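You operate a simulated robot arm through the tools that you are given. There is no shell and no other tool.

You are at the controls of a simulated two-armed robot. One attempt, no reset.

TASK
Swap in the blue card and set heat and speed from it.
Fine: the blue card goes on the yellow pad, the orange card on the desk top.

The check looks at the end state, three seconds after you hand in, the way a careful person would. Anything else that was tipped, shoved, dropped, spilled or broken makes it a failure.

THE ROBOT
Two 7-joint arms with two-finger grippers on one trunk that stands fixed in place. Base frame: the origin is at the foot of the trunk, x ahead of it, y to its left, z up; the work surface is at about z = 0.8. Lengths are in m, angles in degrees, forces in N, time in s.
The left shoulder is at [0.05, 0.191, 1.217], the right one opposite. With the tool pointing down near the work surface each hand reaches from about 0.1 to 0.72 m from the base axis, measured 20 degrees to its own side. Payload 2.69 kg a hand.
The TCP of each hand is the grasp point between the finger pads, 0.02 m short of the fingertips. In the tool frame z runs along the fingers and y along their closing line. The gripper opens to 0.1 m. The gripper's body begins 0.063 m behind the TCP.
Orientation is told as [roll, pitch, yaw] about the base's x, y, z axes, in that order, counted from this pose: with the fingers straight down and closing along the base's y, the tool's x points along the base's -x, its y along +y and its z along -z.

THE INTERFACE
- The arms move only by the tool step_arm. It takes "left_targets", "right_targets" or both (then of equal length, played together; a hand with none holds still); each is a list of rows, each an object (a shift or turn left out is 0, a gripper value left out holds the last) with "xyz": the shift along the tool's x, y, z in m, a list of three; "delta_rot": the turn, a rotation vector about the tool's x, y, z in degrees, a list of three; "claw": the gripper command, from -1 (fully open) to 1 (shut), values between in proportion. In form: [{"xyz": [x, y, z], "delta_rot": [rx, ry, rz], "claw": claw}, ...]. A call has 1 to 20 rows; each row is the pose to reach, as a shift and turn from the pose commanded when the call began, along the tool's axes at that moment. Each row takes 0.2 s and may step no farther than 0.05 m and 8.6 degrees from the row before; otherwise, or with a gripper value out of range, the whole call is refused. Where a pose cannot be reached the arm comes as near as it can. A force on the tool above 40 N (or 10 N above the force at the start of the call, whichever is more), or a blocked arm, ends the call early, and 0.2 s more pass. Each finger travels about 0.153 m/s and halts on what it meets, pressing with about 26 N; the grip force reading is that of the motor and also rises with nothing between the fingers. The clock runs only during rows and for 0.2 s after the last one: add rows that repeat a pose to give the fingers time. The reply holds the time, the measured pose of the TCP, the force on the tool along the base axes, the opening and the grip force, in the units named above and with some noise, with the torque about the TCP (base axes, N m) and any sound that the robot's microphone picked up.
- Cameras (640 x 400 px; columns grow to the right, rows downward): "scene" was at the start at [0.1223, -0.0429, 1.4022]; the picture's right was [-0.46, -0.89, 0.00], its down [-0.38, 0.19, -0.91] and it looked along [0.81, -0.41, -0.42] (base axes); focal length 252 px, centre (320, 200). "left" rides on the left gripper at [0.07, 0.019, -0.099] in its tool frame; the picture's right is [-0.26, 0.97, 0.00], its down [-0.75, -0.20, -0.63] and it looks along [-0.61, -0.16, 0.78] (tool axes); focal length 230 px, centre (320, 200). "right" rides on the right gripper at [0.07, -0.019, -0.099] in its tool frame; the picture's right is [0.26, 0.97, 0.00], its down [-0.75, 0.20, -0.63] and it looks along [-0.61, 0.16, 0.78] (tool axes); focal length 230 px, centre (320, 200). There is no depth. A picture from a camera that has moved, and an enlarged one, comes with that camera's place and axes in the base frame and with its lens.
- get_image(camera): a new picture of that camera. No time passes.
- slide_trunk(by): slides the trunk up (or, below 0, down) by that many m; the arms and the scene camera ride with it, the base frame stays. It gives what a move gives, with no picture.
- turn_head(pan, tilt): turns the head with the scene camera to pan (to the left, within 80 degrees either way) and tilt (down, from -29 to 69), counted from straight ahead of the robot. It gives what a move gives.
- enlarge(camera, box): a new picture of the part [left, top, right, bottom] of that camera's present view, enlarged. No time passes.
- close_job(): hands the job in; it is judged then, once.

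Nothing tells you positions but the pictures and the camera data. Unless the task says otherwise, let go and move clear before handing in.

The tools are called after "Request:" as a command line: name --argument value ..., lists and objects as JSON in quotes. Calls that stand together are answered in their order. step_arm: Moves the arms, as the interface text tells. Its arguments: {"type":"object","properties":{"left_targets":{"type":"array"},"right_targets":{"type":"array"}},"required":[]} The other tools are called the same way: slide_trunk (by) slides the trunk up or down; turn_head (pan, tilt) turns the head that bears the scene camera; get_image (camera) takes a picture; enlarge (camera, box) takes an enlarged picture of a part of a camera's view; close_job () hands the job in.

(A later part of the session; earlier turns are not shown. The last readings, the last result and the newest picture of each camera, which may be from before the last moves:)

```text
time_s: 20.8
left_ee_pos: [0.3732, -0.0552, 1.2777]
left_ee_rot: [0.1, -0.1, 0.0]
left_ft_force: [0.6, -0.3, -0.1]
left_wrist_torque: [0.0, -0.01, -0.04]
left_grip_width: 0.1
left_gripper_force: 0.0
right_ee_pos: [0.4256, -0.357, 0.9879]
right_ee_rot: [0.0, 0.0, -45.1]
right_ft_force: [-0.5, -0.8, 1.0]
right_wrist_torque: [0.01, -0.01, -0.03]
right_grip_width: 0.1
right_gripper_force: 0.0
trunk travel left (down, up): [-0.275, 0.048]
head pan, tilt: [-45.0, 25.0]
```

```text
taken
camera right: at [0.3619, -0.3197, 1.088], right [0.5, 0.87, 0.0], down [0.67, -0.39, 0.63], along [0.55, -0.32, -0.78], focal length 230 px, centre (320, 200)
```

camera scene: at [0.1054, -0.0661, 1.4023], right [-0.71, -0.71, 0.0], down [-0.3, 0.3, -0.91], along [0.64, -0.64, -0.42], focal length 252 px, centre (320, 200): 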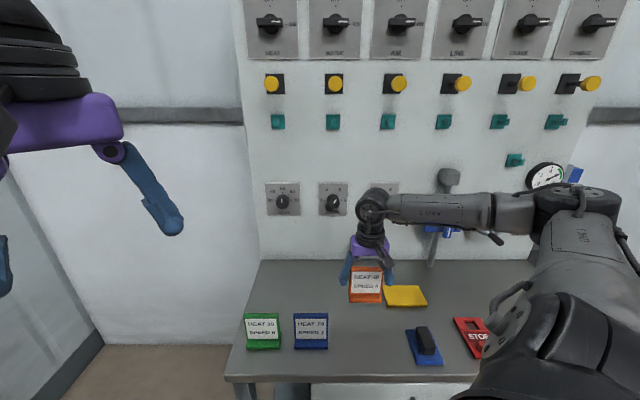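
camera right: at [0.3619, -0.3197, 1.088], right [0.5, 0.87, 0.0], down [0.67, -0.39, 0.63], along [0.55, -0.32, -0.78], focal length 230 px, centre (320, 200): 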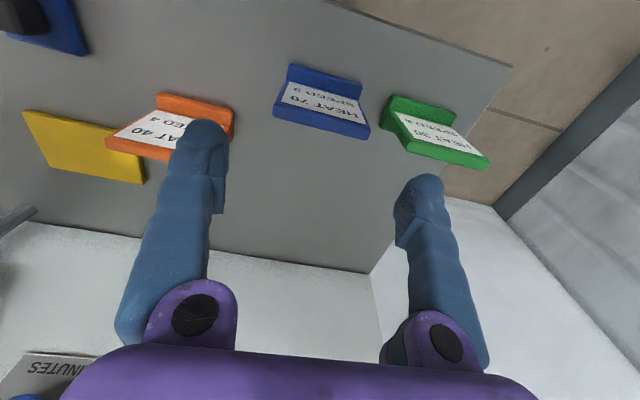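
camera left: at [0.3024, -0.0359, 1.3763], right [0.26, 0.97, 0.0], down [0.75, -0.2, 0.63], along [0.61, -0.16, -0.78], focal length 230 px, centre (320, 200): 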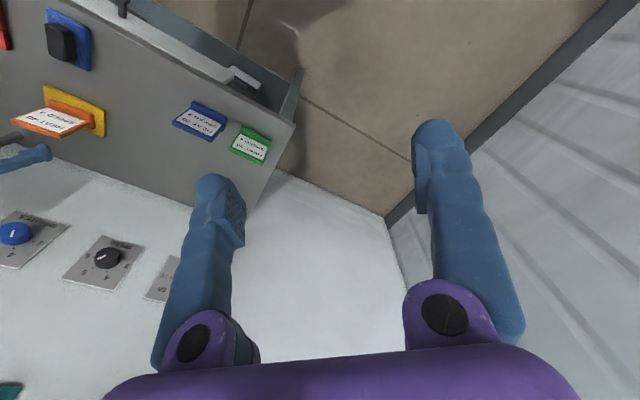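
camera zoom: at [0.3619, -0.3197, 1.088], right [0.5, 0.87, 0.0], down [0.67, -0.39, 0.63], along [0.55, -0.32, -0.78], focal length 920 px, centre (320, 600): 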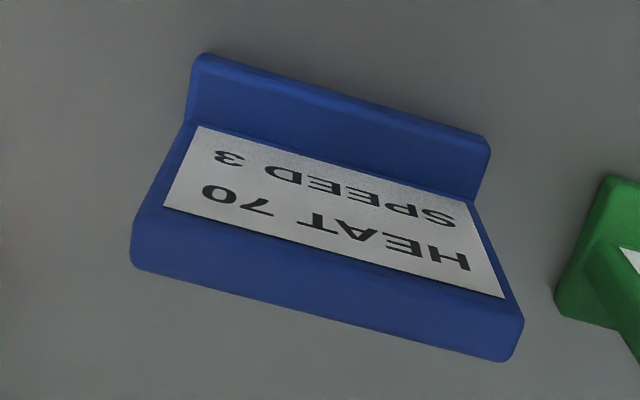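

The blue card is about 4 mm off in y and 2 mm in x relative to the template. Correcting and rechecking.

Request:
step_arm --right_targets '[{"xyz": [0.002, 0.004, 0]}, {"xyz": [0.002, 0.004, 0]}]'

Request:
enlarge --camera "right" --box '[250, 50, 390, 150]'

```text
time_s: 21.4
left_ee_pos: [0.3731, -0.0549, 1.2782]
left_ee_rot: [0.0, -0.2, 0.0]
left_ft_force: [-0.7, -0.3, 0.8]
left_wrist_torque: [-0.01, 0.02, -0.04]
left_grip_width: 0.1002
left_gripper_force: 0.1
right_ee_pos: [0.4267, -0.3536, 0.987]
right_ee_rot: [0.1, 0.0, -45.0]
right_ft_force: [-0.5, 0.6, -0.3]
right_wrist_torque: [0.02, -0.03, -0.01]
right_grip_width: 0.1
right_gripper_force: 0.1
trunk travel left (down, up): [-0.275, 0.048]
head pan, tilt: [-45.0, 25.0]
```

```text
4.00 times, centred on (320, 100) of right
camera zoom: at [0.3638, -0.3162, 1.0874], right [0.5, 0.87, 0.0], down [0.67, -0.39, 0.63], along [0.55, -0.32, -0.78], focal length 920 px, centre (320, 600)
```

zoom: 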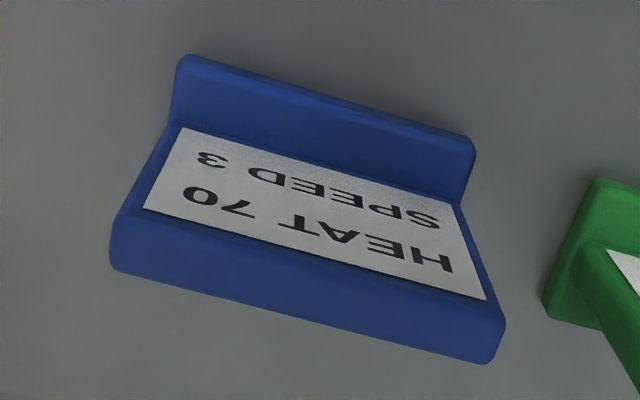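

The view now matches the template within a pixel or two. I need to check the gap between the blue and green cards for the finger on that side.

Request:
enlarge --camera "right" --box '[330, 60, 510, 190]'

Request:
enlarge --camera "scene" --box '[235, 260, 345, 360]'

Request:
enlarge --camera "left" --box '[150, 80, 290, 170]'

```text
3.08 times, centred on (420, 125) of right
camera zoom: at [0.3638, -0.3162, 1.0874], right [0.5, 0.87, 0.0], down [0.67, -0.39, 0.63], along [0.55, -0.32, -0.78], focal length 708 px, centre (12, 431)
```

zoom: 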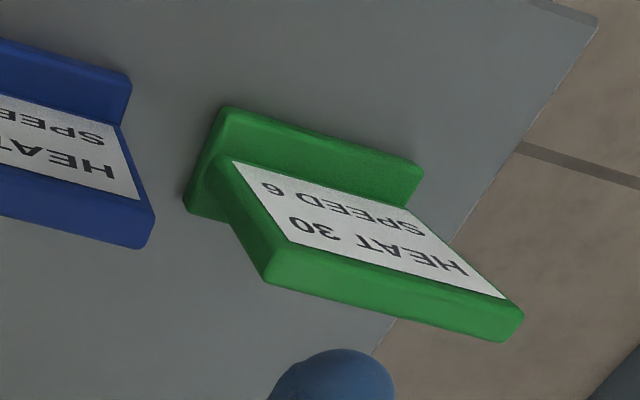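

```text
4.00 times, centred on (290, 310) of scene
camera zoom: at [0.1054, -0.0661, 1.4023], right [-0.71, -0.71, 0.0], down [-0.3, 0.3, -0.91], along [0.64, -0.64, -0.42], focal length 1006 px, centre (440, -240)
```

zoom: 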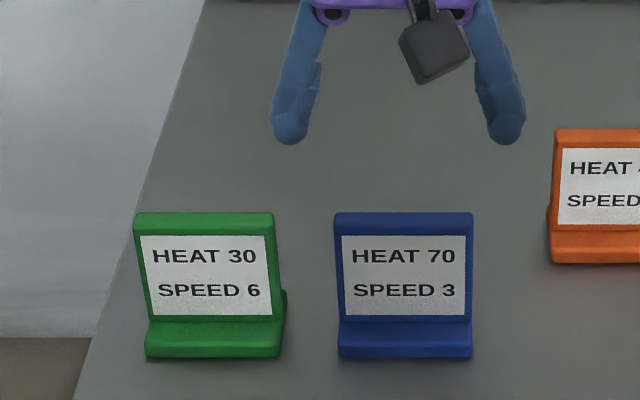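

```text
4.44 times, centred on (220, 125) of left
camera zoom: at [0.3022, -0.0359, 1.3764], right [0.26, 0.97, 0.0], down [0.75, -0.2, 0.63], along [0.61, -0.16, -0.78], focal length 1022 px, centre (764, 533)
```

zoom: 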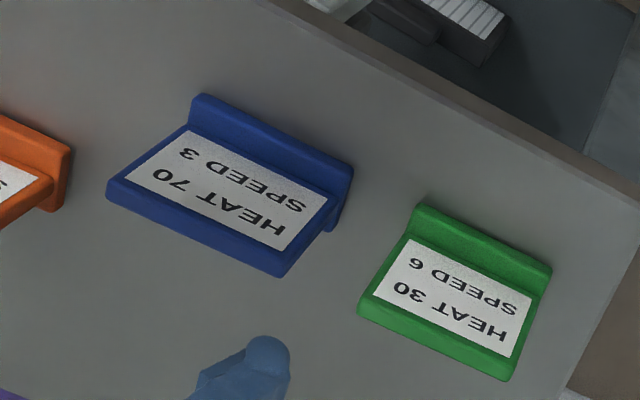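

The gap to the green card (~35 mm) is too tight for a finger to pass safely, so I'd rather grip the blue card across its thickness. I'll raise the hand and test whether a yaw of +45° is reachable here.

Request:
step_arm --right_targets '[{"xyz": [0, 0, -0.03], "delta_rot": [0, 0, -8]}, {"xyz": [0, 0, -0.04], "delta_rot": [0, 0, -16]}, {"xyz": [0, 0, -0.04], "delta_rot": [0, 0, -24]}, {"xyz": [0, 0, -0.04], "delta_rot": [0, 0, -32]}, {"xyz": [0, 0, -0.04], "delta_rot": [0, 0, -40]}, {"xyz": [0, 0, -0.04], "delta_rot": [0, 0, -48]}, {"xyz": [0, 0, -0.04], "delta_rot": [0, 0, -56]}, {"xyz": [0, 0, -0.04], "delta_rot": [0, 0, -64]}, {"xyz": [0, 0, -0.04], "delta_rot": [0, 0, -72]}, {"xyz": [0, 0, -0.04], "delta_rot": [0, 0, -80]}, {"xyz": [0, 0, -0.04], "delta_rot": [0, 0, -88]}, {"xyz": [0, 0, -0.04], "delta_rot": [0, 0, -90]}, {"xyz": [0, 0, -0.04], "delta_rot": [0, 0, -90]}]'

Request:
get_image --camera "right"

Request:
get_image --camera "scene"

```text
time_s: 24.2
left_ee_pos: [0.3724, -0.0551, 1.2777]
left_ee_rot: [0.1, 0.0, 0.0]
left_ft_force: [0.5, -0.7, 0.1]
left_wrist_torque: [-0.01, 0.0, 0.01]
left_grip_width: 0.1002
left_gripper_force: 0.1
right_ee_pos: [0.4085, -0.3492, 1.0369]
right_ee_rot: [-2.6, 0.4, 40.3]
right_ft_force: [-0.2, 0.5, 0.0]
right_wrist_torque: [0.01, 0.03, 0.01]
right_grip_width: 0.0999
right_gripper_force: 0.1
right hand out of reach, approached as far as the arm can: row 11, 12, 13
trunk travel left (down, up): [-0.275, 0.048]
head pan, tilt: [-45.0, 25.0]
```

```text
taken
camera right: at [0.3638, -0.4044, 1.1388], right [-0.82, 0.57, -0.04], down [0.43, 0.66, 0.61], along [0.38, 0.49, -0.79], focal length 230 px, centre (320, 200)
```

right: 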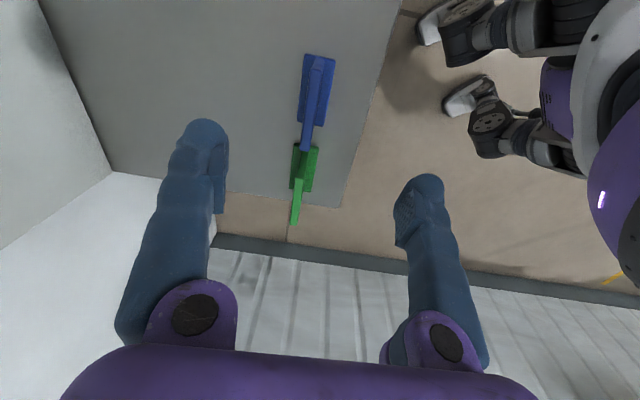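

```text
taken
camera scene: at [0.1061, -0.0665, 1.4021], right [-0.71, -0.71, 0.0], down [-0.3, 0.3, -0.91], along [0.64, -0.64, -0.42], focal length 252 px, centre (320, 200)
```

scene: 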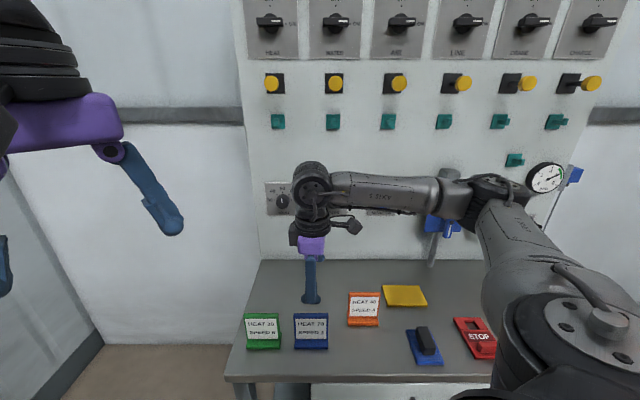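

Yaw +40° is right at the joint limit here, so the equivalent -135° (a half turn away) should be in range. I'll first undo the small tilt, then rotate that way.

Request:
step_arm --right_targets '[{"xyz": [0, 0, -0.01], "delta_rot": [-2.6, -0.4, 5]}, {"xyz": [0, 0, -0.02], "delta_rot": [-2.6, -0.4, 5]}]'

Request:
step_arm --right_targets '[{"delta_rot": [0, 0, 8]}, {"delta_rot": [0, 0, 16]}, {"delta_rot": [0, 0, 24]}, {"delta_rot": [0, 0, 32]}, {"delta_rot": [0, 0, 40]}, {"delta_rot": [0, 0, 48]}, {"delta_rot": [0, 0, 56]}, {"delta_rot": [0, 0, 64]}, {"delta_rot": [0, 0, 72]}, {"delta_rot": [0, 0, 80]}, {"delta_rot": [0, 0, 80]}]'

Request:
step_arm --right_targets '[{"delta_rot": [0, 0, 8]}, {"delta_rot": [0, 0, 16]}, {"delta_rot": [0, 0, 24]}, {"delta_rot": [0, 0, 32]}, {"delta_rot": [0, 0, 40]}, {"delta_rot": [0, 0, 48]}, {"delta_rot": [0, 0, 56]}, {"delta_rot": [0, 0, 64]}, {"delta_rot": [0, 0, 72]}, {"delta_rot": [0, 0, 80]}, {"delta_rot": [0, 0, 88]}, {"delta_rot": [0, 0, 90]}, {"delta_rot": [0, 0, 90]}]'

Request:
get_image --camera "right"

Request:
get_image --camera "scene"

```text
time_s: 24.8
left_ee_pos: [0.3718, -0.0538, 1.2788]
left_ee_rot: [0.1, -0.1, 0.1]
left_ft_force: [-0.2, -0.7, 0.3]
left_wrist_torque: [-0.01, 0.02, 0.02]
left_grip_width: 0.1
left_gripper_force: 0.0
right_ee_pos: [0.407, -0.3493, 1.0585]
right_ee_rot: [0.0, -0.1, 35.2]
right_ft_force: [0.0, 0.5, -0.5]
right_wrist_torque: [-0.01, 0.0, 0.0]
right_grip_width: 0.1002
right_gripper_force: 0.1
trunk travel left (down, up): [-0.275, 0.048]
head pan, tilt: [-45.0, 25.0]
```

```text
time_s: 27.2
left_ee_pos: [0.3734, -0.0559, 1.2783]
left_ee_rot: [0.0, -0.2, 0.0]
left_ft_force: [-1.0, -0.1, 0.5]
left_wrist_torque: [-0.04, -0.02, 0.01]
left_grip_width: 0.1001
left_gripper_force: 0.1
right_ee_pos: [0.4067, -0.349, 1.0577]
right_ee_rot: [0.1, -0.1, -44.9]
right_ft_force: [-0.2, -0.8, -0.5]
right_wrist_torque: [0.0, 0.04, 0.0]
right_grip_width: 0.1001
right_gripper_force: 0.1
trunk travel left (down, up): [-0.275, 0.048]
head pan, tilt: [-45.0, 25.0]
```

```text
time_s: 30.0
left_ee_pos: [0.3719, -0.0553, 1.278]
left_ee_rot: [0.1, -0.1, 0.0]
left_ft_force: [-0.5, -0.1, -0.1]
left_wrist_torque: [0.03, 0.01, 0.01]
left_grip_width: 0.1003
left_gripper_force: 0.0
right_ee_pos: [0.4084, -0.3497, 1.0574]
right_ee_rot: [0.1, 0.0, -134.8]
right_ft_force: [-0.2, -0.1, -0.8]
right_wrist_torque: [0.0, 0.0, 0.02]
right_grip_width: 0.0999
right_gripper_force: 0.0
trunk travel left (down, up): [-0.275, 0.048]
head pan, tilt: [-45.0, 25.0]
```

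```text
taken
camera right: at [0.4432, -0.286, 1.1579], right [0.87, -0.5, 0.0], down [-0.39, -0.67, 0.63], along [-0.31, -0.55, -0.78], focal length 230 px, centre (320, 200)
```

right: 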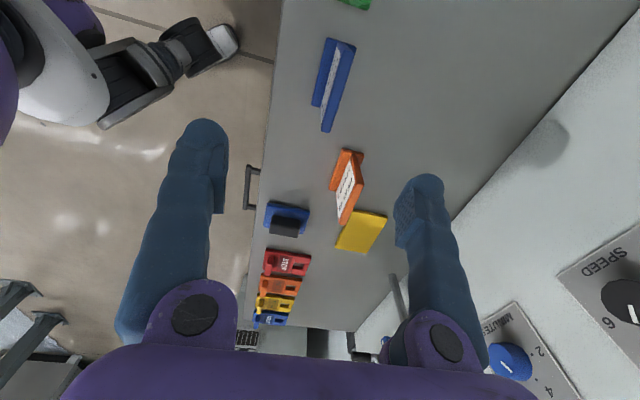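

```text
taken
camera scene: at [0.1055, -0.066, 1.4023], right [-0.71, -0.71, 0.0], down [-0.3, 0.3, -0.91], along [0.64, -0.64, -0.42], focal length 252 px, centre (320, 200)
```

scene: 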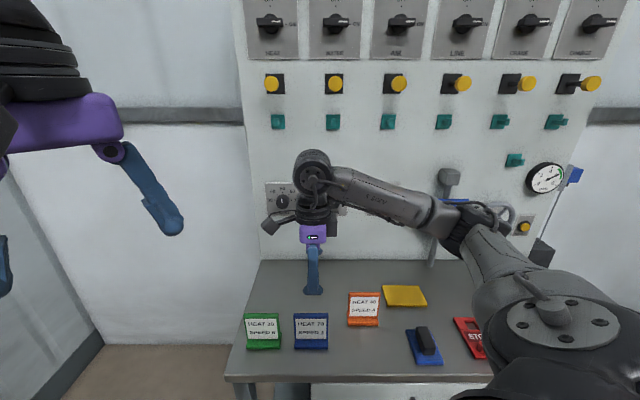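

Yaw -135° works. Now I'll centre over the blue card (plate plane n≈0.551, u≈-0.05) with fingers in front of and behind the plate, stopping above it.

Request:
step_arm --right_targets '[{"xyz": [0.005, 0.008, 0.03]}, {"xyz": [0.01, 0.015, 0.06]}, {"xyz": [0.01, 0.015, 0.095]}, {"xyz": [0.01, 0.015, 0.095]}]'

Request:
get_image --camera "right"

Request:
enlarge --camera "scene" --box '[235, 230, 375, 360]'

Request:
enlarge --camera "left" --box '[100, 60, 320, 200]'

```text
time_s: 31.0
left_ee_pos: [0.3724, -0.0548, 1.2785]
left_ee_rot: [0.1, 0.0, 0.0]
left_ft_force: [0.1, -0.5, 0.4]
left_wrist_torque: [-0.01, 0.0, -0.02]
left_grip_width: 0.0997
left_gripper_force: 0.1
right_ee_pos: [0.4255, -0.352, 0.9644]
right_ee_rot: [0.0, 0.0, -134.8]
right_ft_force: [0.4, -0.2, 0.3]
right_wrist_torque: [0.02, 0.01, 0.01]
right_grip_width: 0.1
right_gripper_force: 0.0
trunk travel left (down, up): [-0.275, 0.048]
head pan, tilt: [-45.0, 25.0]
```

```text
taken
camera right: at [0.4618, -0.2893, 1.0634], right [0.87, -0.5, 0.0], down [-0.39, -0.67, 0.63], along [-0.31, -0.55, -0.78], focal length 230 px, centre (320, 200)
```

right: 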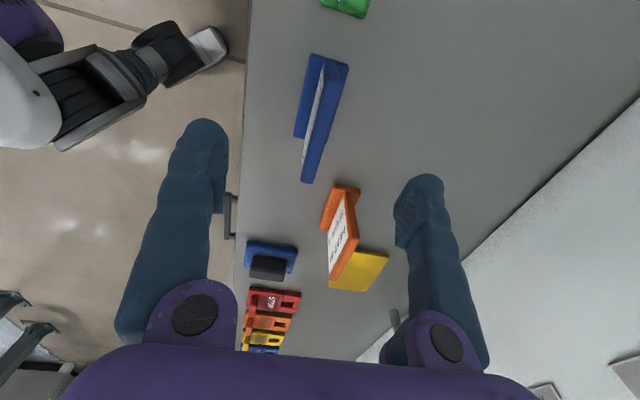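

```text
3.08 times, centred on (305, 295) of scene
camera zoom: at [0.1053, -0.0658, 1.4023], right [-0.71, -0.71, 0.0], down [-0.3, 0.3, -0.91], along [0.64, -0.64, -0.42], focal length 774 px, centre (366, -92)
```

zoom: 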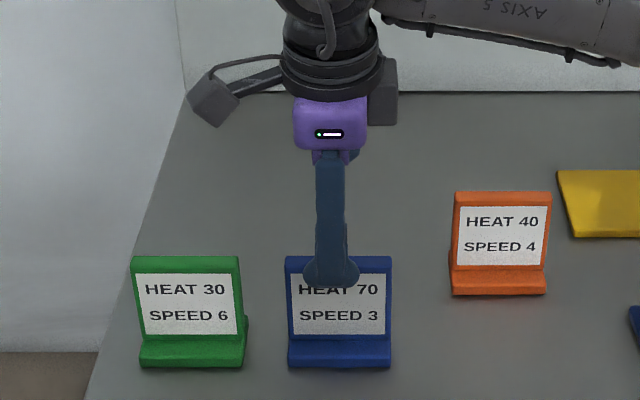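

```text
2.86 times, centred on (210, 130) of left
camera zoom: at [0.3021, -0.0356, 1.3764], right [0.26, 0.97, 0.0], down [0.75, -0.2, 0.63], along [0.61, -0.16, -0.78], focal length 657 px, centre (634, 400)
```

zoom: 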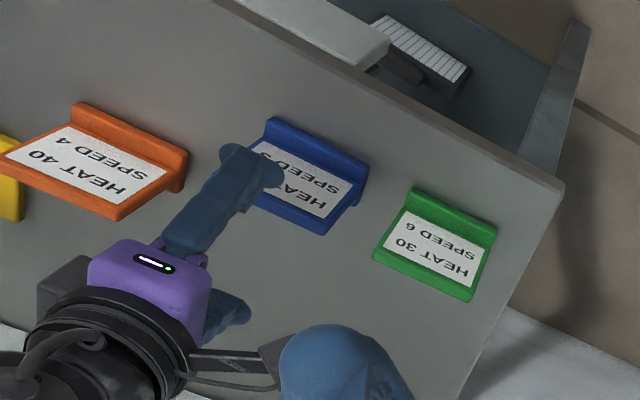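

I'll zoom in on the wrist view to verify the plate lies midway between the fingers.

Request:
enlarge --camera "right" --box '[260, 40, 400, 200]'

```text
2.50 times, centred on (330, 120) of right
camera zoom: at [0.4618, -0.2893, 1.0634], right [0.87, -0.5, 0.0], down [-0.39, -0.67, 0.63], along [-0.31, -0.55, -0.78], focal length 575 px, centre (295, 400)
```

zoom: 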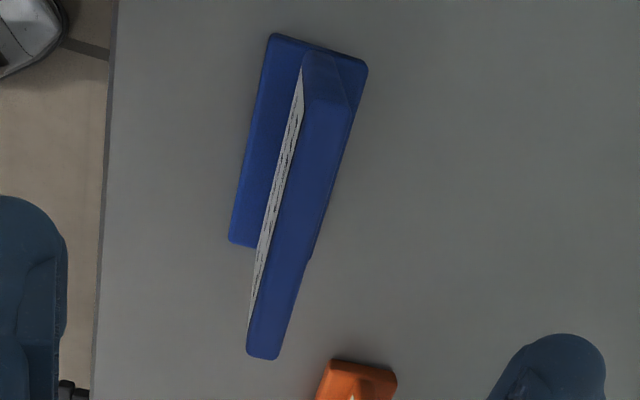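

The plate is centred (within 2 mm) between the fingers. Lowering, then closing on its thickness.

Request:
step_arm --right_targets '[{"xyz": [0, -0.002, 0.03]}, {"xyz": [0, -0.002, 0.06]}, {"xyz": [0, -0.002, 0.085]}, {"xyz": [0, -0.002, 0.095]}, {"xyz": [0, -0.002, 0.095]}]'

Request:
get_image --camera "right"

Request:
enlarge --camera "scene" --box '[235, 230, 375, 360]'

```text
time_s: 32.2
left_ee_pos: [0.3729, -0.0547, 1.2785]
left_ee_rot: [0.0, -0.2, 0.0]
left_ft_force: [0.1, -0.1, -0.1]
left_wrist_torque: [0.03, 0.0, -0.01]
left_grip_width: 0.0997
left_gripper_force: 0.1
right_ee_pos: [0.425, -0.351, 0.8685]
right_ee_rot: [0.1, 0.1, -134.9]
right_ft_force: [-0.3, -0.5, -0.1]
right_wrist_torque: [-0.04, 0.01, -0.01]
right_grip_width: 0.1
right_gripper_force: 0.0
trunk travel left (down, up): [-0.275, 0.048]
head pan, tilt: [-45.0, 25.0]
```

```text
taken
camera right: at [0.4605, -0.2882, 0.9682], right [0.87, -0.5, 0.0], down [-0.39, -0.67, 0.63], along [-0.31, -0.55, -0.78], focal length 230 px, centre (320, 200)
```

right: 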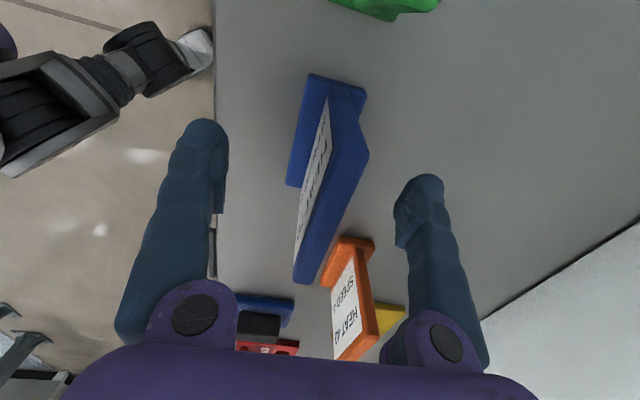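

```text
3.08 times, centred on (305, 295) of scene
camera zoom: at [0.1054, -0.066, 1.4023], right [-0.71, -0.71, 0.0], down [-0.3, 0.3, -0.91], along [0.64, -0.64, -0.42], focal length 774 px, centre (366, -92)
```

zoom: 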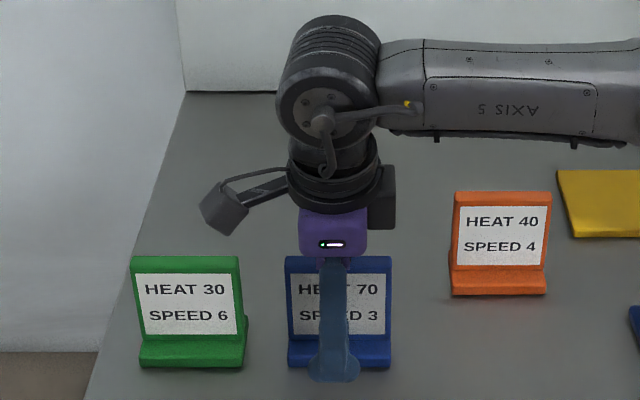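

Fingers straddle the plate cleanly. Closing.

Request:
step_arm --right_targets '[{"claw": -0.5}, {"claw": 0.0}, {"claw": 0.5}, {"claw": 1}, {"claw": 1}, {"claw": 1}]'

Request:
get_image --camera "right"

Request:
enlarge --camera "scene" --box '[235, 230, 375, 360]'

```text
time_s: 33.6
left_ee_pos: [0.3734, -0.0559, 1.2781]
left_ee_rot: [0.1, -0.1, 0.0]
left_ft_force: [0.3, 0.4, 0.1]
left_wrist_torque: [0.0, -0.03, 0.01]
left_grip_width: 0.1001
left_gripper_force: 0.0
right_ee_pos: [0.4253, -0.3501, 0.8696]
right_ee_rot: [0.1, 0.0, -134.7]
right_ft_force: [0.2, -0.2, -1.1]
right_wrist_torque: [0.0, -0.04, 0.0]
right_grip_width: 0.0107
right_gripper_force: 26.2
trunk travel left (down, up): [-0.275, 0.048]
head pan, tilt: [-45.0, 25.0]
```

```text
taken
camera right: at [0.4605, -0.2881, 0.9685], right [0.87, -0.5, 0.0], down [-0.39, -0.67, 0.63], along [-0.31, -0.55, -0.78], focal length 230 px, centre (320, 200)
```

right: 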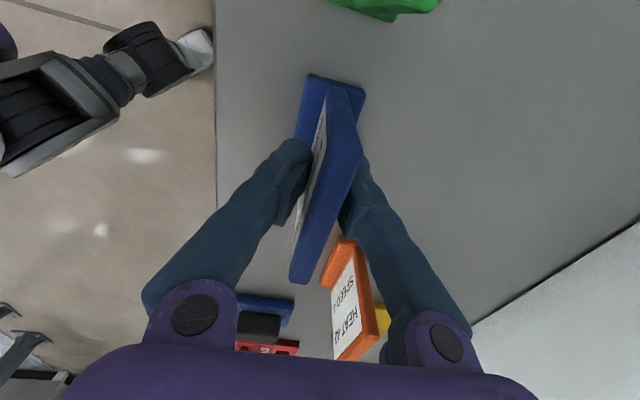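

```text
3.08 times, centred on (305, 295) of scene
camera zoom: at [0.1055, -0.0661, 1.4023], right [-0.71, -0.71, 0.0], down [-0.3, 0.3, -0.91], along [0.64, -0.64, -0.42], focal length 774 px, centre (366, -92)
```

zoom: 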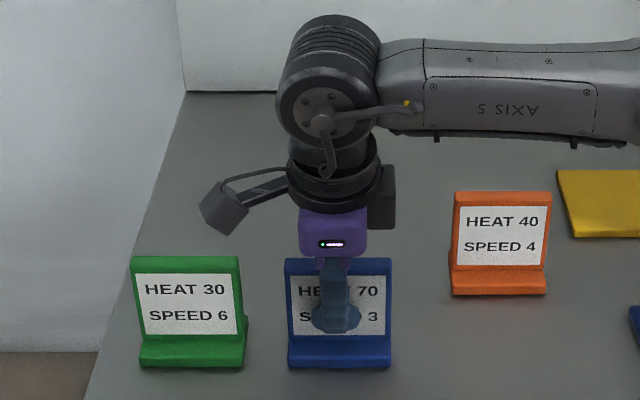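

The plate is gripped (10.7 mm thick). Lifting high and carrying it over toward the pad.

Request:
step_arm --right_targets '[{"xyz": [0, 0, -0.02], "claw": 1}, {"xyz": [0, 0, -0.06], "claw": 1}, {"xyz": [0, 0, -0.1], "claw": 1}, {"xyz": [0, 0, -0.14], "claw": 1}, {"xyz": [0, 0, -0.15], "claw": 1}, {"xyz": [0, 0, -0.15], "claw": 1}]'

Request:
get_image --camera "scene"

Request:
get_image --camera "right"

```text
time_s: 35.0
left_ee_pos: [0.3724, -0.055, 1.2784]
left_ee_rot: [0.1, 0.0, 0.0]
left_ft_force: [-0.2, -0.1, 0.5]
left_wrist_torque: [0.04, 0.03, -0.02]
left_grip_width: 0.1002
left_gripper_force: 0.0
right_ee_pos: [0.4245, -0.3512, 1.0194]
right_ee_rot: [0.1, 0.1, -134.8]
right_ft_force: [0.6, 0.4, -0.7]
right_wrist_torque: [0.0, -0.01, 0.0]
right_grip_width: 0.0105
right_gripper_force: 26.4
trunk travel left (down, up): [-0.275, 0.048]
head pan, tilt: [-45.0, 25.0]
```

```text
taken
camera scene: at [0.1055, -0.066, 1.4023], right [-0.71, -0.71, 0.0], down [-0.3, 0.3, -0.91], along [0.64, -0.64, -0.42], focal length 252 px, centre (320, 200)
```

scene: 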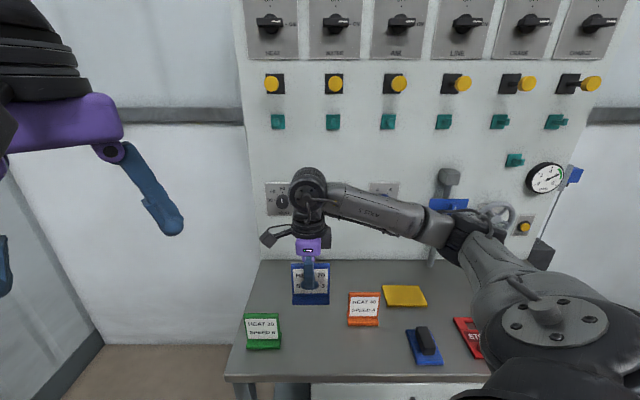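

```text
taken
camera right: at [0.4597, -0.2891, 1.1199], right [0.87, -0.5, 0.0], down [-0.39, -0.67, 0.63], along [-0.31, -0.55, -0.78], focal length 230 px, centre (320, 200)
```

right: 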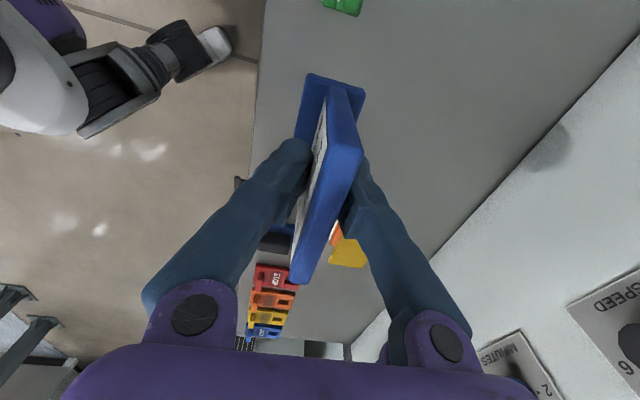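

Card held securely. Moving it above the pad (TCP target (0.330,-0.654)).

Request:
step_arm --right_targets '[{"xyz": [-0.035, 0.018, 0], "claw": 1}, {"xyz": [-0.07, 0.037, 0], "claw": 1}, {"xyz": [-0.105, 0.055, 0], "claw": 1}, {"xyz": [-0.14, 0.074, 0], "claw": 1}, {"xyz": [-0.175, 0.092, 0], "claw": 1}, {"xyz": [-0.21, 0.11, 0], "claw": 1}, {"xyz": [-0.245, 0.129, 0], "claw": 1}, {"xyz": [-0.281, 0.1475, 0], "claw": 1}, {"xyz": [-0.281, 0.1475, 0], "claw": 1}]'

Request:
get_image --camera "scene"

Request:
get_image --camera "right"

```text
time_s: 37.0
left_ee_pos: [0.3729, -0.0541, 1.2784]
left_ee_rot: [0.1, -0.1, 0.1]
left_ft_force: [0.0, -0.5, -0.2]
left_wrist_torque: [-0.01, 0.01, 0.0]
left_grip_width: 0.1
left_gripper_force: 0.1
right_ee_pos: [0.3302, -0.6543, 1.0173]
right_ee_rot: [0.2, 0.2, -134.8]
right_ft_force: [0.0, 0.3, -1.5]
right_wrist_torque: [0.03, -0.04, -0.02]
right_grip_width: 0.0108
right_gripper_force: 25.3
trunk travel left (down, up): [-0.275, 0.048]
head pan, tilt: [-45.0, 25.0]
```

```text
taken
camera scene: at [0.1056, -0.0659, 1.4023], right [-0.71, -0.71, 0.0], down [-0.3, 0.3, -0.91], along [0.64, -0.64, -0.42], focal length 252 px, centre (320, 200)
```

scene: 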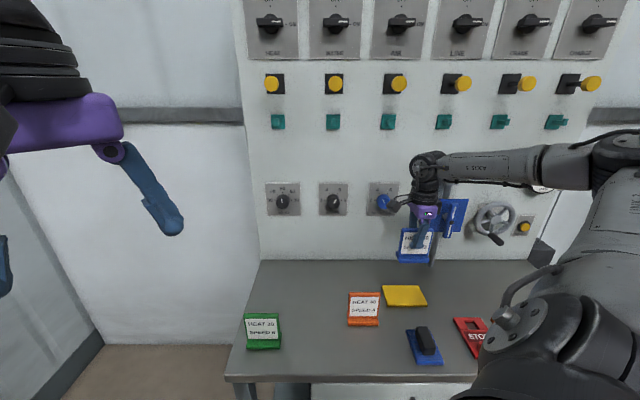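

```text
taken
camera right: at [0.3656, -0.5928, 1.1175], right [0.87, -0.5, 0.0], down [-0.39, -0.67, 0.63], along [-0.31, -0.55, -0.78], focal length 230 px, centre (320, 200)
```

right: 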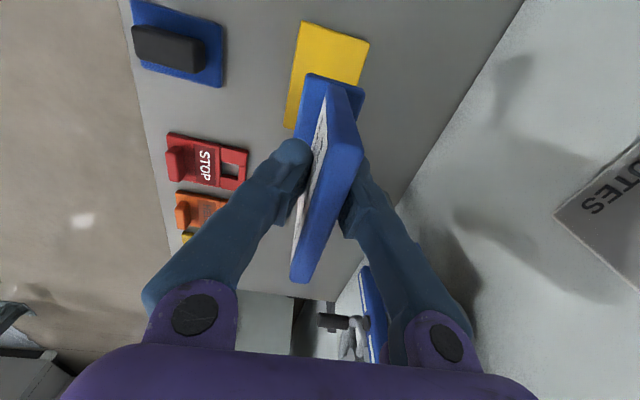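

The card hangs over the pad, within ~2 mm of centred. Lowering to just above the pad.

Request:
step_arm --right_targets '[{"xyz": [0.0015, 0.002, 0.03], "claw": 1}, {"xyz": [0.0015, 0.002, 0.06], "claw": 1}, {"xyz": [0.0015, 0.002, 0.09], "claw": 1}, {"xyz": [0.0015, 0.002, 0.115], "claw": 1}, {"xyz": [0.0015, 0.002, 0.13], "claw": 1}, {"xyz": [0.0015, 0.002, 0.132], "claw": 1}, {"xyz": [0.0015, 0.002, 0.132], "claw": 1}]'

Request:
enlarge --camera "scene" --box '[340, 220, 460, 320]'

Request:
get_image --camera "right"

```text
time_s: 38.6
left_ee_pos: [0.3729, -0.0549, 1.2776]
left_ee_rot: [0.1, -0.1, 0.0]
left_ft_force: [-0.1, 0.6, 0.1]
left_wrist_torque: [0.03, -0.02, 0.0]
left_grip_width: 0.0998
left_gripper_force: 0.0
right_ee_pos: [0.3304, -0.6536, 0.8839]
right_ee_rot: [0.2, 0.1, -134.7]
right_ft_force: [-0.1, -0.3, -0.2]
right_wrist_torque: [-0.02, 0.02, 0.01]
right_grip_width: 0.011
right_gripper_force: 25.7
trunk travel left (down, up): [-0.275, 0.048]
head pan, tilt: [-45.0, 25.0]
```

```text
4.00 times, centred on (400, 270) of scene
camera zoom: at [0.1056, -0.0662, 1.4022], right [-0.71, -0.71, 0.0], down [-0.3, 0.3, -0.91], along [0.64, -0.64, -0.42], focal length 1006 px, centre (0, -80)
```

zoom: 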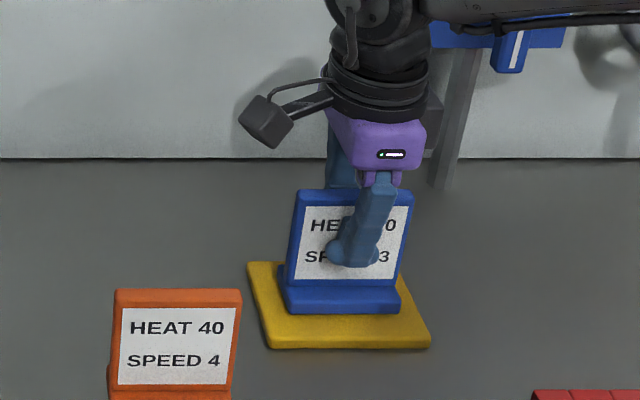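

```text
taken
camera right: at [0.3681, -0.5916, 0.9841], right [0.87, -0.5, 0.0], down [-0.39, -0.67, 0.63], along [-0.31, -0.55, -0.78], focal length 230 px, centre (320, 200)
```

right: 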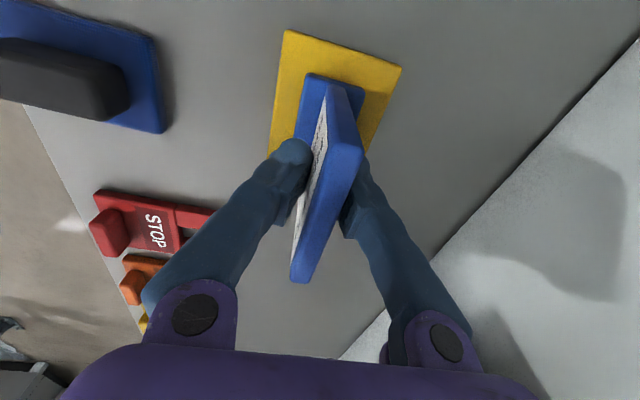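

Well centred. Fine-stepping down to contact.

Request:
step_arm --right_targets '[{"xyz": [0, 0, 0.002], "claw": 1}, {"xyz": [0, 0, 0.003], "claw": 1}, {"xyz": [0, 0, 0.003], "claw": 1}]'

Request:
step_arm --right_targets '[{"xyz": [0, 0, 0.001], "claw": 1}, {"xyz": [0, 0, 0.0015], "claw": 1}, {"xyz": [0, 0, 0.0015], "claw": 1}]'

```text
time_s: 39.4
left_ee_pos: [0.3735, -0.0549, 1.2785]
left_ee_rot: [0.1, -0.2, 0.0]
left_ft_force: [-0.9, -0.2, 1.2]
left_wrist_torque: [0.0, 0.01, 0.02]
left_grip_width: 0.1003
left_gripper_force: 0.2
right_ee_pos: [0.3327, -0.6541, 0.8813]
right_ee_rot: [-0.1, 0.0, -134.8]
right_ft_force: [-0.4, -0.9, -0.5]
right_wrist_torque: [0.01, -0.02, 0.01]
right_grip_width: 0.0111
right_gripper_force: 25.6
trunk travel left (down, up): [-0.275, 0.048]
head pan, tilt: [-45.0, 25.0]
```

```text
time_s: 40.2
left_ee_pos: [0.3728, -0.055, 1.2786]
left_ee_rot: [0.1, -0.1, 0.0]
left_ft_force: [0.2, 0.2, -0.9]
left_wrist_torque: [0.01, -0.01, -0.05]
left_grip_width: 0.1003
left_gripper_force: 0.1
right_ee_pos: [0.333, -0.6543, 0.8809]
right_ee_rot: [0.1, 0.2, -134.8]
right_ft_force: [0.8, 0.0, 0.2]
right_wrist_torque: [-0.01, 0.02, -0.01]
right_grip_width: 0.011
right_gripper_force: 26.1
trunk travel left (down, up): [-0.275, 0.048]
head pan, tilt: [-45.0, 25.0]
```

Request:
step_arm --right_targets '[{"xyz": [0, 0, 0.001], "claw": 1}, {"xyz": [0, 0, 0.0015], "claw": 1}, {"xyz": [0, 0, 0.0015], "claw": 1}]'

```text
time_s: 41.0
left_ee_pos: [0.3714, -0.0537, 1.2773]
left_ee_rot: [0.0, -0.1, 0.0]
left_ft_force: [0.9, 0.2, -0.6]
left_wrist_torque: [-0.02, 0.02, 0.0]
left_grip_width: 0.1003
left_gripper_force: 0.2
right_ee_pos: [0.3334, -0.6556, 0.8806]
right_ee_rot: [0.2, 0.1, -134.8]
right_ft_force: [-0.4, -1.2, 10.2]
right_wrist_torque: [-0.01, 0.0, 0.02]
right_grip_width: 0.0111
right_gripper_force: 26.0
trunk travel left (down, up): [-0.275, 0.048]
head pan, tilt: [-45.0, 25.0]
```

Contact on the pad at 10 N. Easing off and opening.

Request:
step_arm --right_targets '[{"xyz": [0, 0, -0.0012], "claw": 1}, {"xyz": [0, 0, -0.0012], "claw": 0.6}, {"xyz": [0, 0, -0.0012], "claw": -1}, {"xyz": [0, 0, -0.0012], "claw": -1}, {"xyz": [0, 0, -0.0012], "claw": -1}]'

Request:
get_image --camera "right"

Request:
enlarge --camera "scene" --box '[340, 220, 460, 320]'

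```text
time_s: 42.2
left_ee_pos: [0.3722, -0.0543, 1.2784]
left_ee_rot: [0.1, -0.2, 0.0]
left_ft_force: [-0.4, 0.1, 0.3]
left_wrist_torque: [-0.01, -0.01, 0.05]
left_grip_width: 0.1
left_gripper_force: 0.1
right_ee_pos: [0.3343, -0.6546, 0.8803]
right_ee_rot: [0.1, 0.1, -134.8]
right_ft_force: [-0.3, -0.7, 0.2]
right_wrist_torque: [0.06, -0.02, 0.02]
right_grip_width: 0.1002
right_gripper_force: 0.0
trunk travel left (down, up): [-0.275, 0.048]
head pan, tilt: [-45.0, 25.0]
```

```text
taken
camera right: at [0.3692, -0.5919, 0.9801], right [0.87, -0.5, 0.0], down [-0.39, -0.67, 0.63], along [-0.31, -0.55, -0.78], focal length 230 px, centre (320, 200)
```

right: 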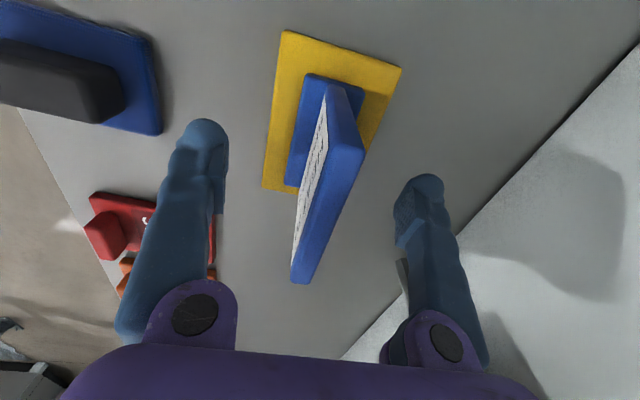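

```text
4.00 times, centred on (400, 270) of scene
camera zoom: at [0.1055, -0.066, 1.4023], right [-0.71, -0.71, 0.0], down [-0.3, 0.3, -0.91], along [0.64, -0.64, -0.42], focal length 1006 px, centre (0, -80)
```

zoom: 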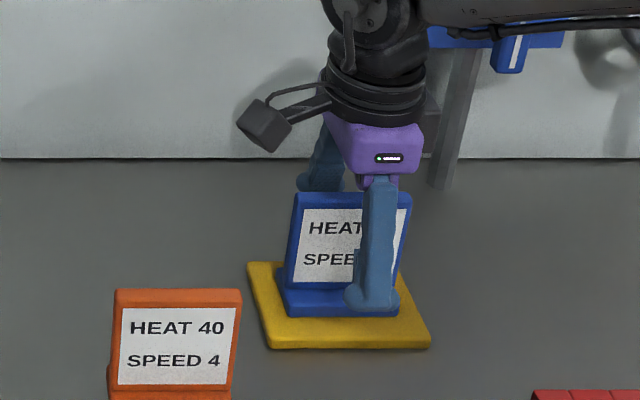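

Blue card sits squarely on the yellow pad. Raising the hand straight up and then backing away from the panel to check both cards.

Request:
step_arm --right_targets '[{"xyz": [0, 0, -0.02]}, {"xyz": [0, 0, -0.05]}, {"xyz": [0, 0, -0.09]}, {"xyz": [0, 0, -0.13]}, {"xyz": [0, -0.03, -0.15]}, {"xyz": [0.03, -0.06, -0.16]}, {"xyz": [0.06, -0.09, -0.17]}, {"xyz": [0.09, -0.12, -0.18]}, {"xyz": [0.12, -0.15, -0.19]}, {"xyz": [0.15, -0.18, -0.2]}, {"xyz": [0.15, -0.18, -0.2]}]'

Request:
get_image --camera "scene"

Request:
enlarge --camera "scene" --box '[220, 240, 460, 390]'

```text
time_s: 44.6
left_ee_pos: [0.3718, -0.0553, 1.2788]
left_ee_rot: [0.1, -0.1, 0.1]
left_ft_force: [0.8, -0.2, -0.4]
left_wrist_torque: [-0.01, 0.01, 0.02]
left_grip_width: 0.1001
left_gripper_force: 0.1
right_ee_pos: [0.3091, -0.4213, 1.0788]
right_ee_rot: [0.1, 0.2, -134.8]
right_ft_force: [0.9, -0.5, 0.3]
right_wrist_torque: [0.0, -0.01, 0.0]
right_grip_width: 0.1001
right_gripper_force: 0.1
trunk travel left (down, up): [-0.275, 0.048]
head pan, tilt: [-45.0, 25.0]
```

```text
taken
camera scene: at [0.1052, -0.0663, 1.4023], right [-0.71, -0.71, 0.0], down [-0.3, 0.3, -0.91], along [0.64, -0.64, -0.42], focal length 252 px, centre (320, 200)
```

scene: 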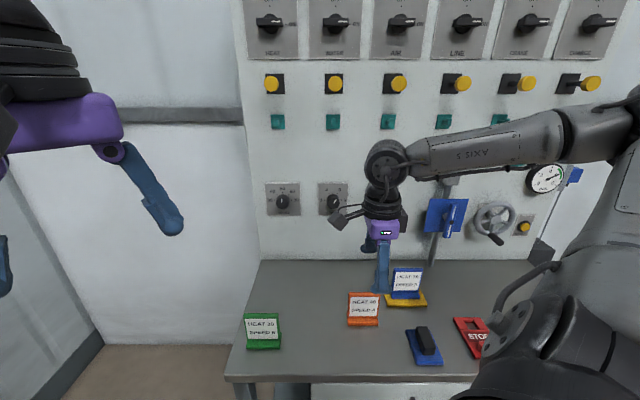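

```text
2.67 times, centred on (340, 315) of scene
camera zoom: at [0.1052, -0.0663, 1.4023], right [-0.71, -0.71, 0.0], down [-0.3, 0.3, -0.91], along [0.64, -0.64, -0.42], focal length 671 px, centre (267, -107)
```

zoom: 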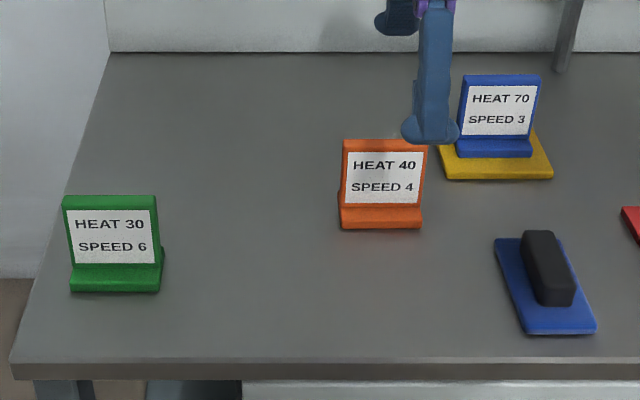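

Both cards are upright: blue on the pad, orange on the desk. Next the dials: I'll turn the right hand back to yaw -45° (facing the panel) and move the left hand out of the way.

Request:
step_arm --left_targets '[{"xyz": [0, 0.03, 0]}, {"xyz": [0, 0.06, 0]}, {"xyz": [0, 0.09, 0]}, {"xyz": [0, 0.12, 0]}, {"xyz": [0, 0.15, 0]}, {"xyz": [0, 0.18, 0]}, {"xyz": [0, 0.2, 0]}, {"xyz": [0, 0.2, 0]}, {"xyz": [0, 0.2, 0]}, {"xyz": [0, 0.2, 0]}, {"xyz": [0, 0.2, 0]}, {"xyz": [0, 0.2, 0]}, {"xyz": [0, 0.2, 0]}]' --right_targets '[{"delta_rot": [0, 0, -8]}, {"delta_rot": [0, 0, -16]}, {"delta_rot": [0, 0, -24]}, {"delta_rot": [0, 0, -32]}, {"delta_rot": [0, 0, -40]}, {"delta_rot": [0, 0, -48]}, {"delta_rot": [0, 0, -56]}, {"delta_rot": [0, 0, -64]}, {"delta_rot": [0, 0, -72]}, {"delta_rot": [0, 0, -80]}, {"delta_rot": [0, 0, -88]}, {"delta_rot": [0, 0, -90]}, {"delta_rot": [0, 0, -90]}]'

Request:
get_image --camera "right"

Request:
get_image --camera "scene"

```text
time_s: 47.4
left_ee_pos: [0.3716, 0.1435, 1.2776]
left_ee_rot: [0.1, -0.1, 0.0]
left_ft_force: [0.4, -0.3, 0.3]
left_wrist_torque: [0.01, -0.02, 0.03]
left_grip_width: 0.1001
left_gripper_force: 0.0
right_ee_pos: [0.3108, -0.4207, 1.0799]
right_ee_rot: [0.1, -0.2, -44.7]
right_ft_force: [0.0, -0.6, -0.7]
right_wrist_torque: [0.02, 0.02, 0.04]
right_grip_width: 0.0999
right_gripper_force: 0.1
trunk travel left (down, up): [-0.275, 0.048]
head pan, tilt: [-45.0, 25.0]
```

```text
taken
camera right: at [0.2475, -0.3854, 1.1801], right [0.5, 0.87, 0.0], down [0.67, -0.39, 0.63], along [0.55, -0.31, -0.78], focal length 230 px, centre (320, 200)
```

right: 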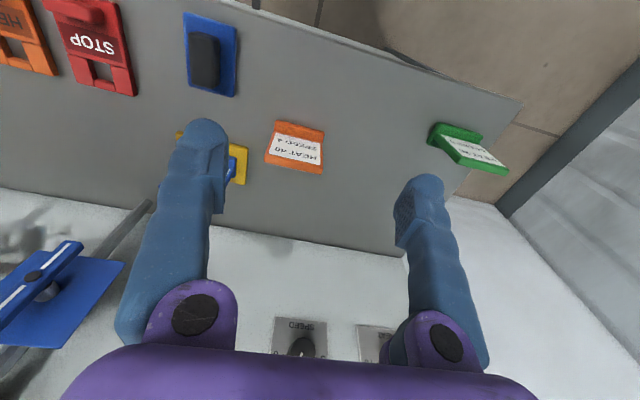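

```text
taken
camera scene: at [0.1055, -0.066, 1.4023], right [-0.71, -0.71, 0.0], down [-0.3, 0.3, -0.91], along [0.64, -0.64, -0.42], focal length 252 px, centre (320, 200)
```

scene: 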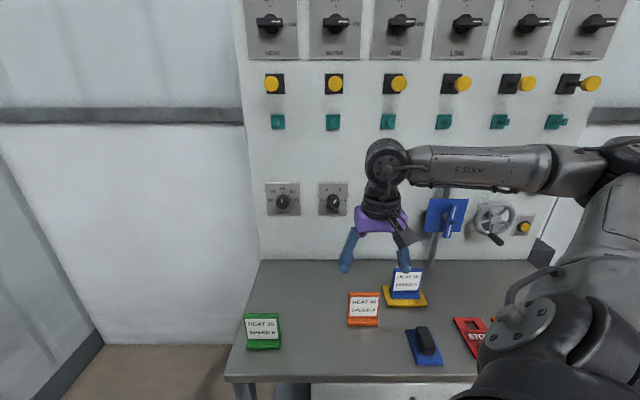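

Now tilting the hand up 90° so the fingers point at the panel, moving toward a standoff in front of the SPEED dial.

Request:
step_arm --right_targets '[{"xyz": [0, 0.005, -0.01], "delta_rot": [0, -8, 0]}, {"xyz": [0, 0.01, -0.02], "delta_rot": [0, -16, 0]}, {"xyz": [0, 0.015, -0.03], "delta_rot": [0, -24, 0]}, {"xyz": [-0.01, 0.02, -0.03], "delta_rot": [0, -32, 0]}, {"xyz": [-0.02, 0.025, -0.03], "delta_rot": [0, -40, 0]}, {"xyz": [-0.03, 0.03, -0.03], "delta_rot": [0, -48, 0]}, {"xyz": [-0.04, 0.035, -0.03], "delta_rot": [0, -56, 0]}, {"xyz": [-0.06, 0.04, -0.03], "delta_rot": [0, -64, 0]}, {"xyz": [-0.08, 0.045, -0.03], "delta_rot": [0, -72, 0]}, {"xyz": [-0.1, 0.05, -0.03], "delta_rot": [0, -80, 0]}, {"xyz": [-0.11, 0.055, -0.03], "delta_rot": [0, -88, 0]}, {"xyz": [-0.12, 0.062, -0.03], "delta_rot": [0, -90, 0]}, {"xyz": [-0.12, 0.062, -0.03], "delta_rot": [0, -90, 0]}]'

Request:
get_image --camera "right"

Request:
get_image --camera "scene"

```text
time_s: 50.2
left_ee_pos: [0.3737, 0.1452, 1.2781]
left_ee_rot: [-0.1, 0.1, 0.0]
left_ft_force: [0.0, -0.2, -0.1]
left_wrist_torque: [0.01, 0.02, 0.02]
left_grip_width: 0.0997
left_gripper_force: 0.1
right_ee_pos: [0.4405, -0.4603, 1.1127]
right_ee_rot: [138.5, -89.7, 176.7]
right_ft_force: [-0.1, 0.0, 0.1]
right_wrist_torque: [-0.01, -0.01, -0.01]
right_grip_width: 0.1004
right_gripper_force: 0.1
right hand out of reach, approached as far as the arm can: row 4, 5, 6, 7, 8, 9
trunk travel left (down, up): [-0.275, 0.048]
head pan, tilt: [-45.0, 25.0]
```

```text
taken
camera right: at [0.3569, -0.4041, 1.0424], right [0.68, 0.69, -0.26], down [-0.31, 0.59, 0.75], along [0.66, -0.43, 0.61], focal length 230 px, centre (320, 200)
```

right: 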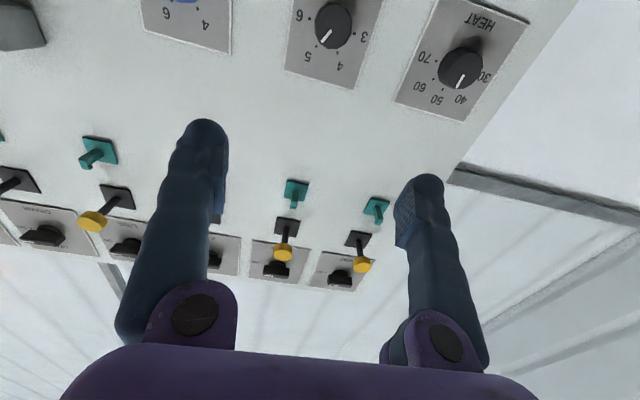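

```text
taken
camera scene: at [0.1058, -0.0655, 1.4023], right [-0.71, -0.71, 0.0], down [-0.3, 0.3, -0.91], along [0.64, -0.64, -0.42], focal length 252 px, centre (320, 200)
```

scene: 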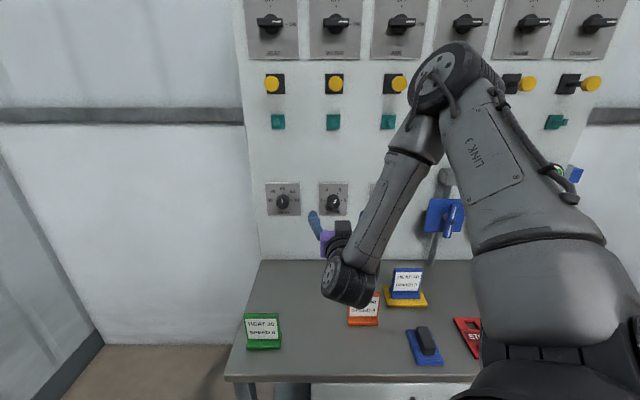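

The hand now points at the panel (the arm changed posture on the way, without touching anything). From below I see SPEED at about 5 and HEAT at about 50. Zooming to locate the knobs.

Request:
enlarge --camera "right" --box '[270, 0, 550, 150]'

Request:
enlarge --camera "scene" --box '[255, 170, 355, 230]'

Request:
get_image --camera "left"

```text
2.29 times, centred on (410, 75) of right
camera zoom: at [0.3569, -0.4041, 1.0424], right [0.68, 0.69, -0.26], down [-0.31, 0.59, 0.75], along [0.66, -0.43, 0.61], focal length 526 px, centre (114, 486)
```

zoom: 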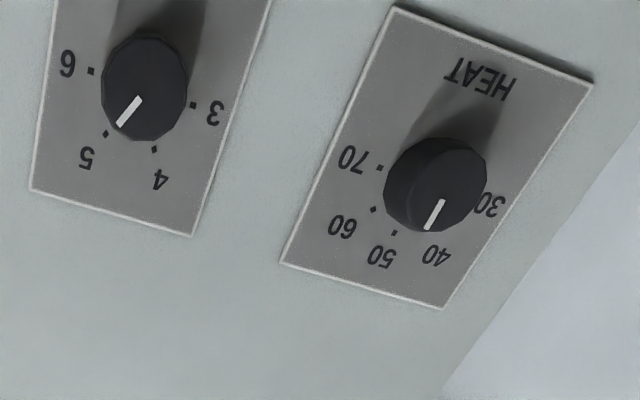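

```text
6.40 times, centred on (305, 200) of scene
camera zoom: at [0.1058, -0.0655, 1.4023], right [-0.71, -0.71, 0.0], down [-0.3, 0.3, -0.91], along [0.64, -0.64, -0.42], focal length 1610 px, centre (416, 200)
```

zoom: 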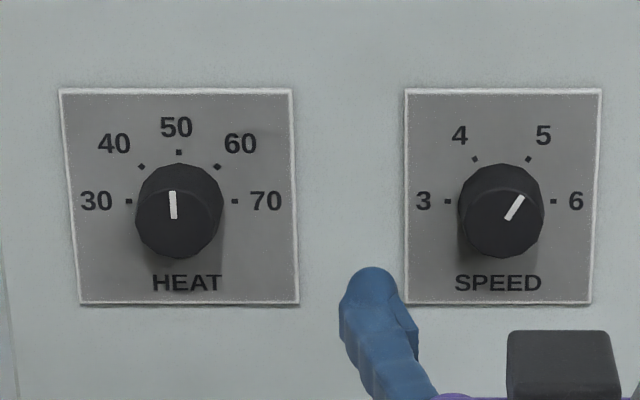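

```text
taken
camera left: at [0.3023, 0.1643, 1.3766], right [0.26, 0.97, 0.0], down [0.75, -0.2, 0.63], along [0.61, -0.16, -0.78], focal length 230 px, centre (320, 200)
```

left: 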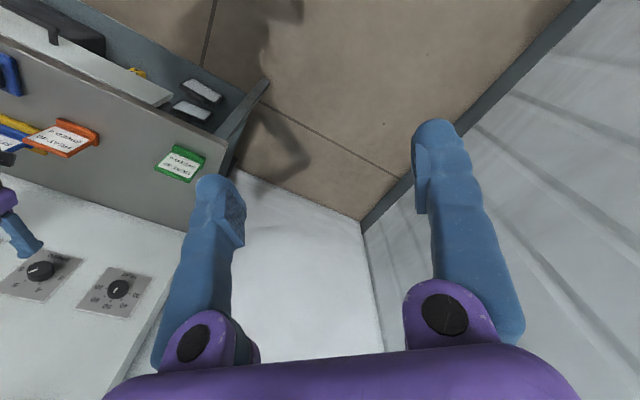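

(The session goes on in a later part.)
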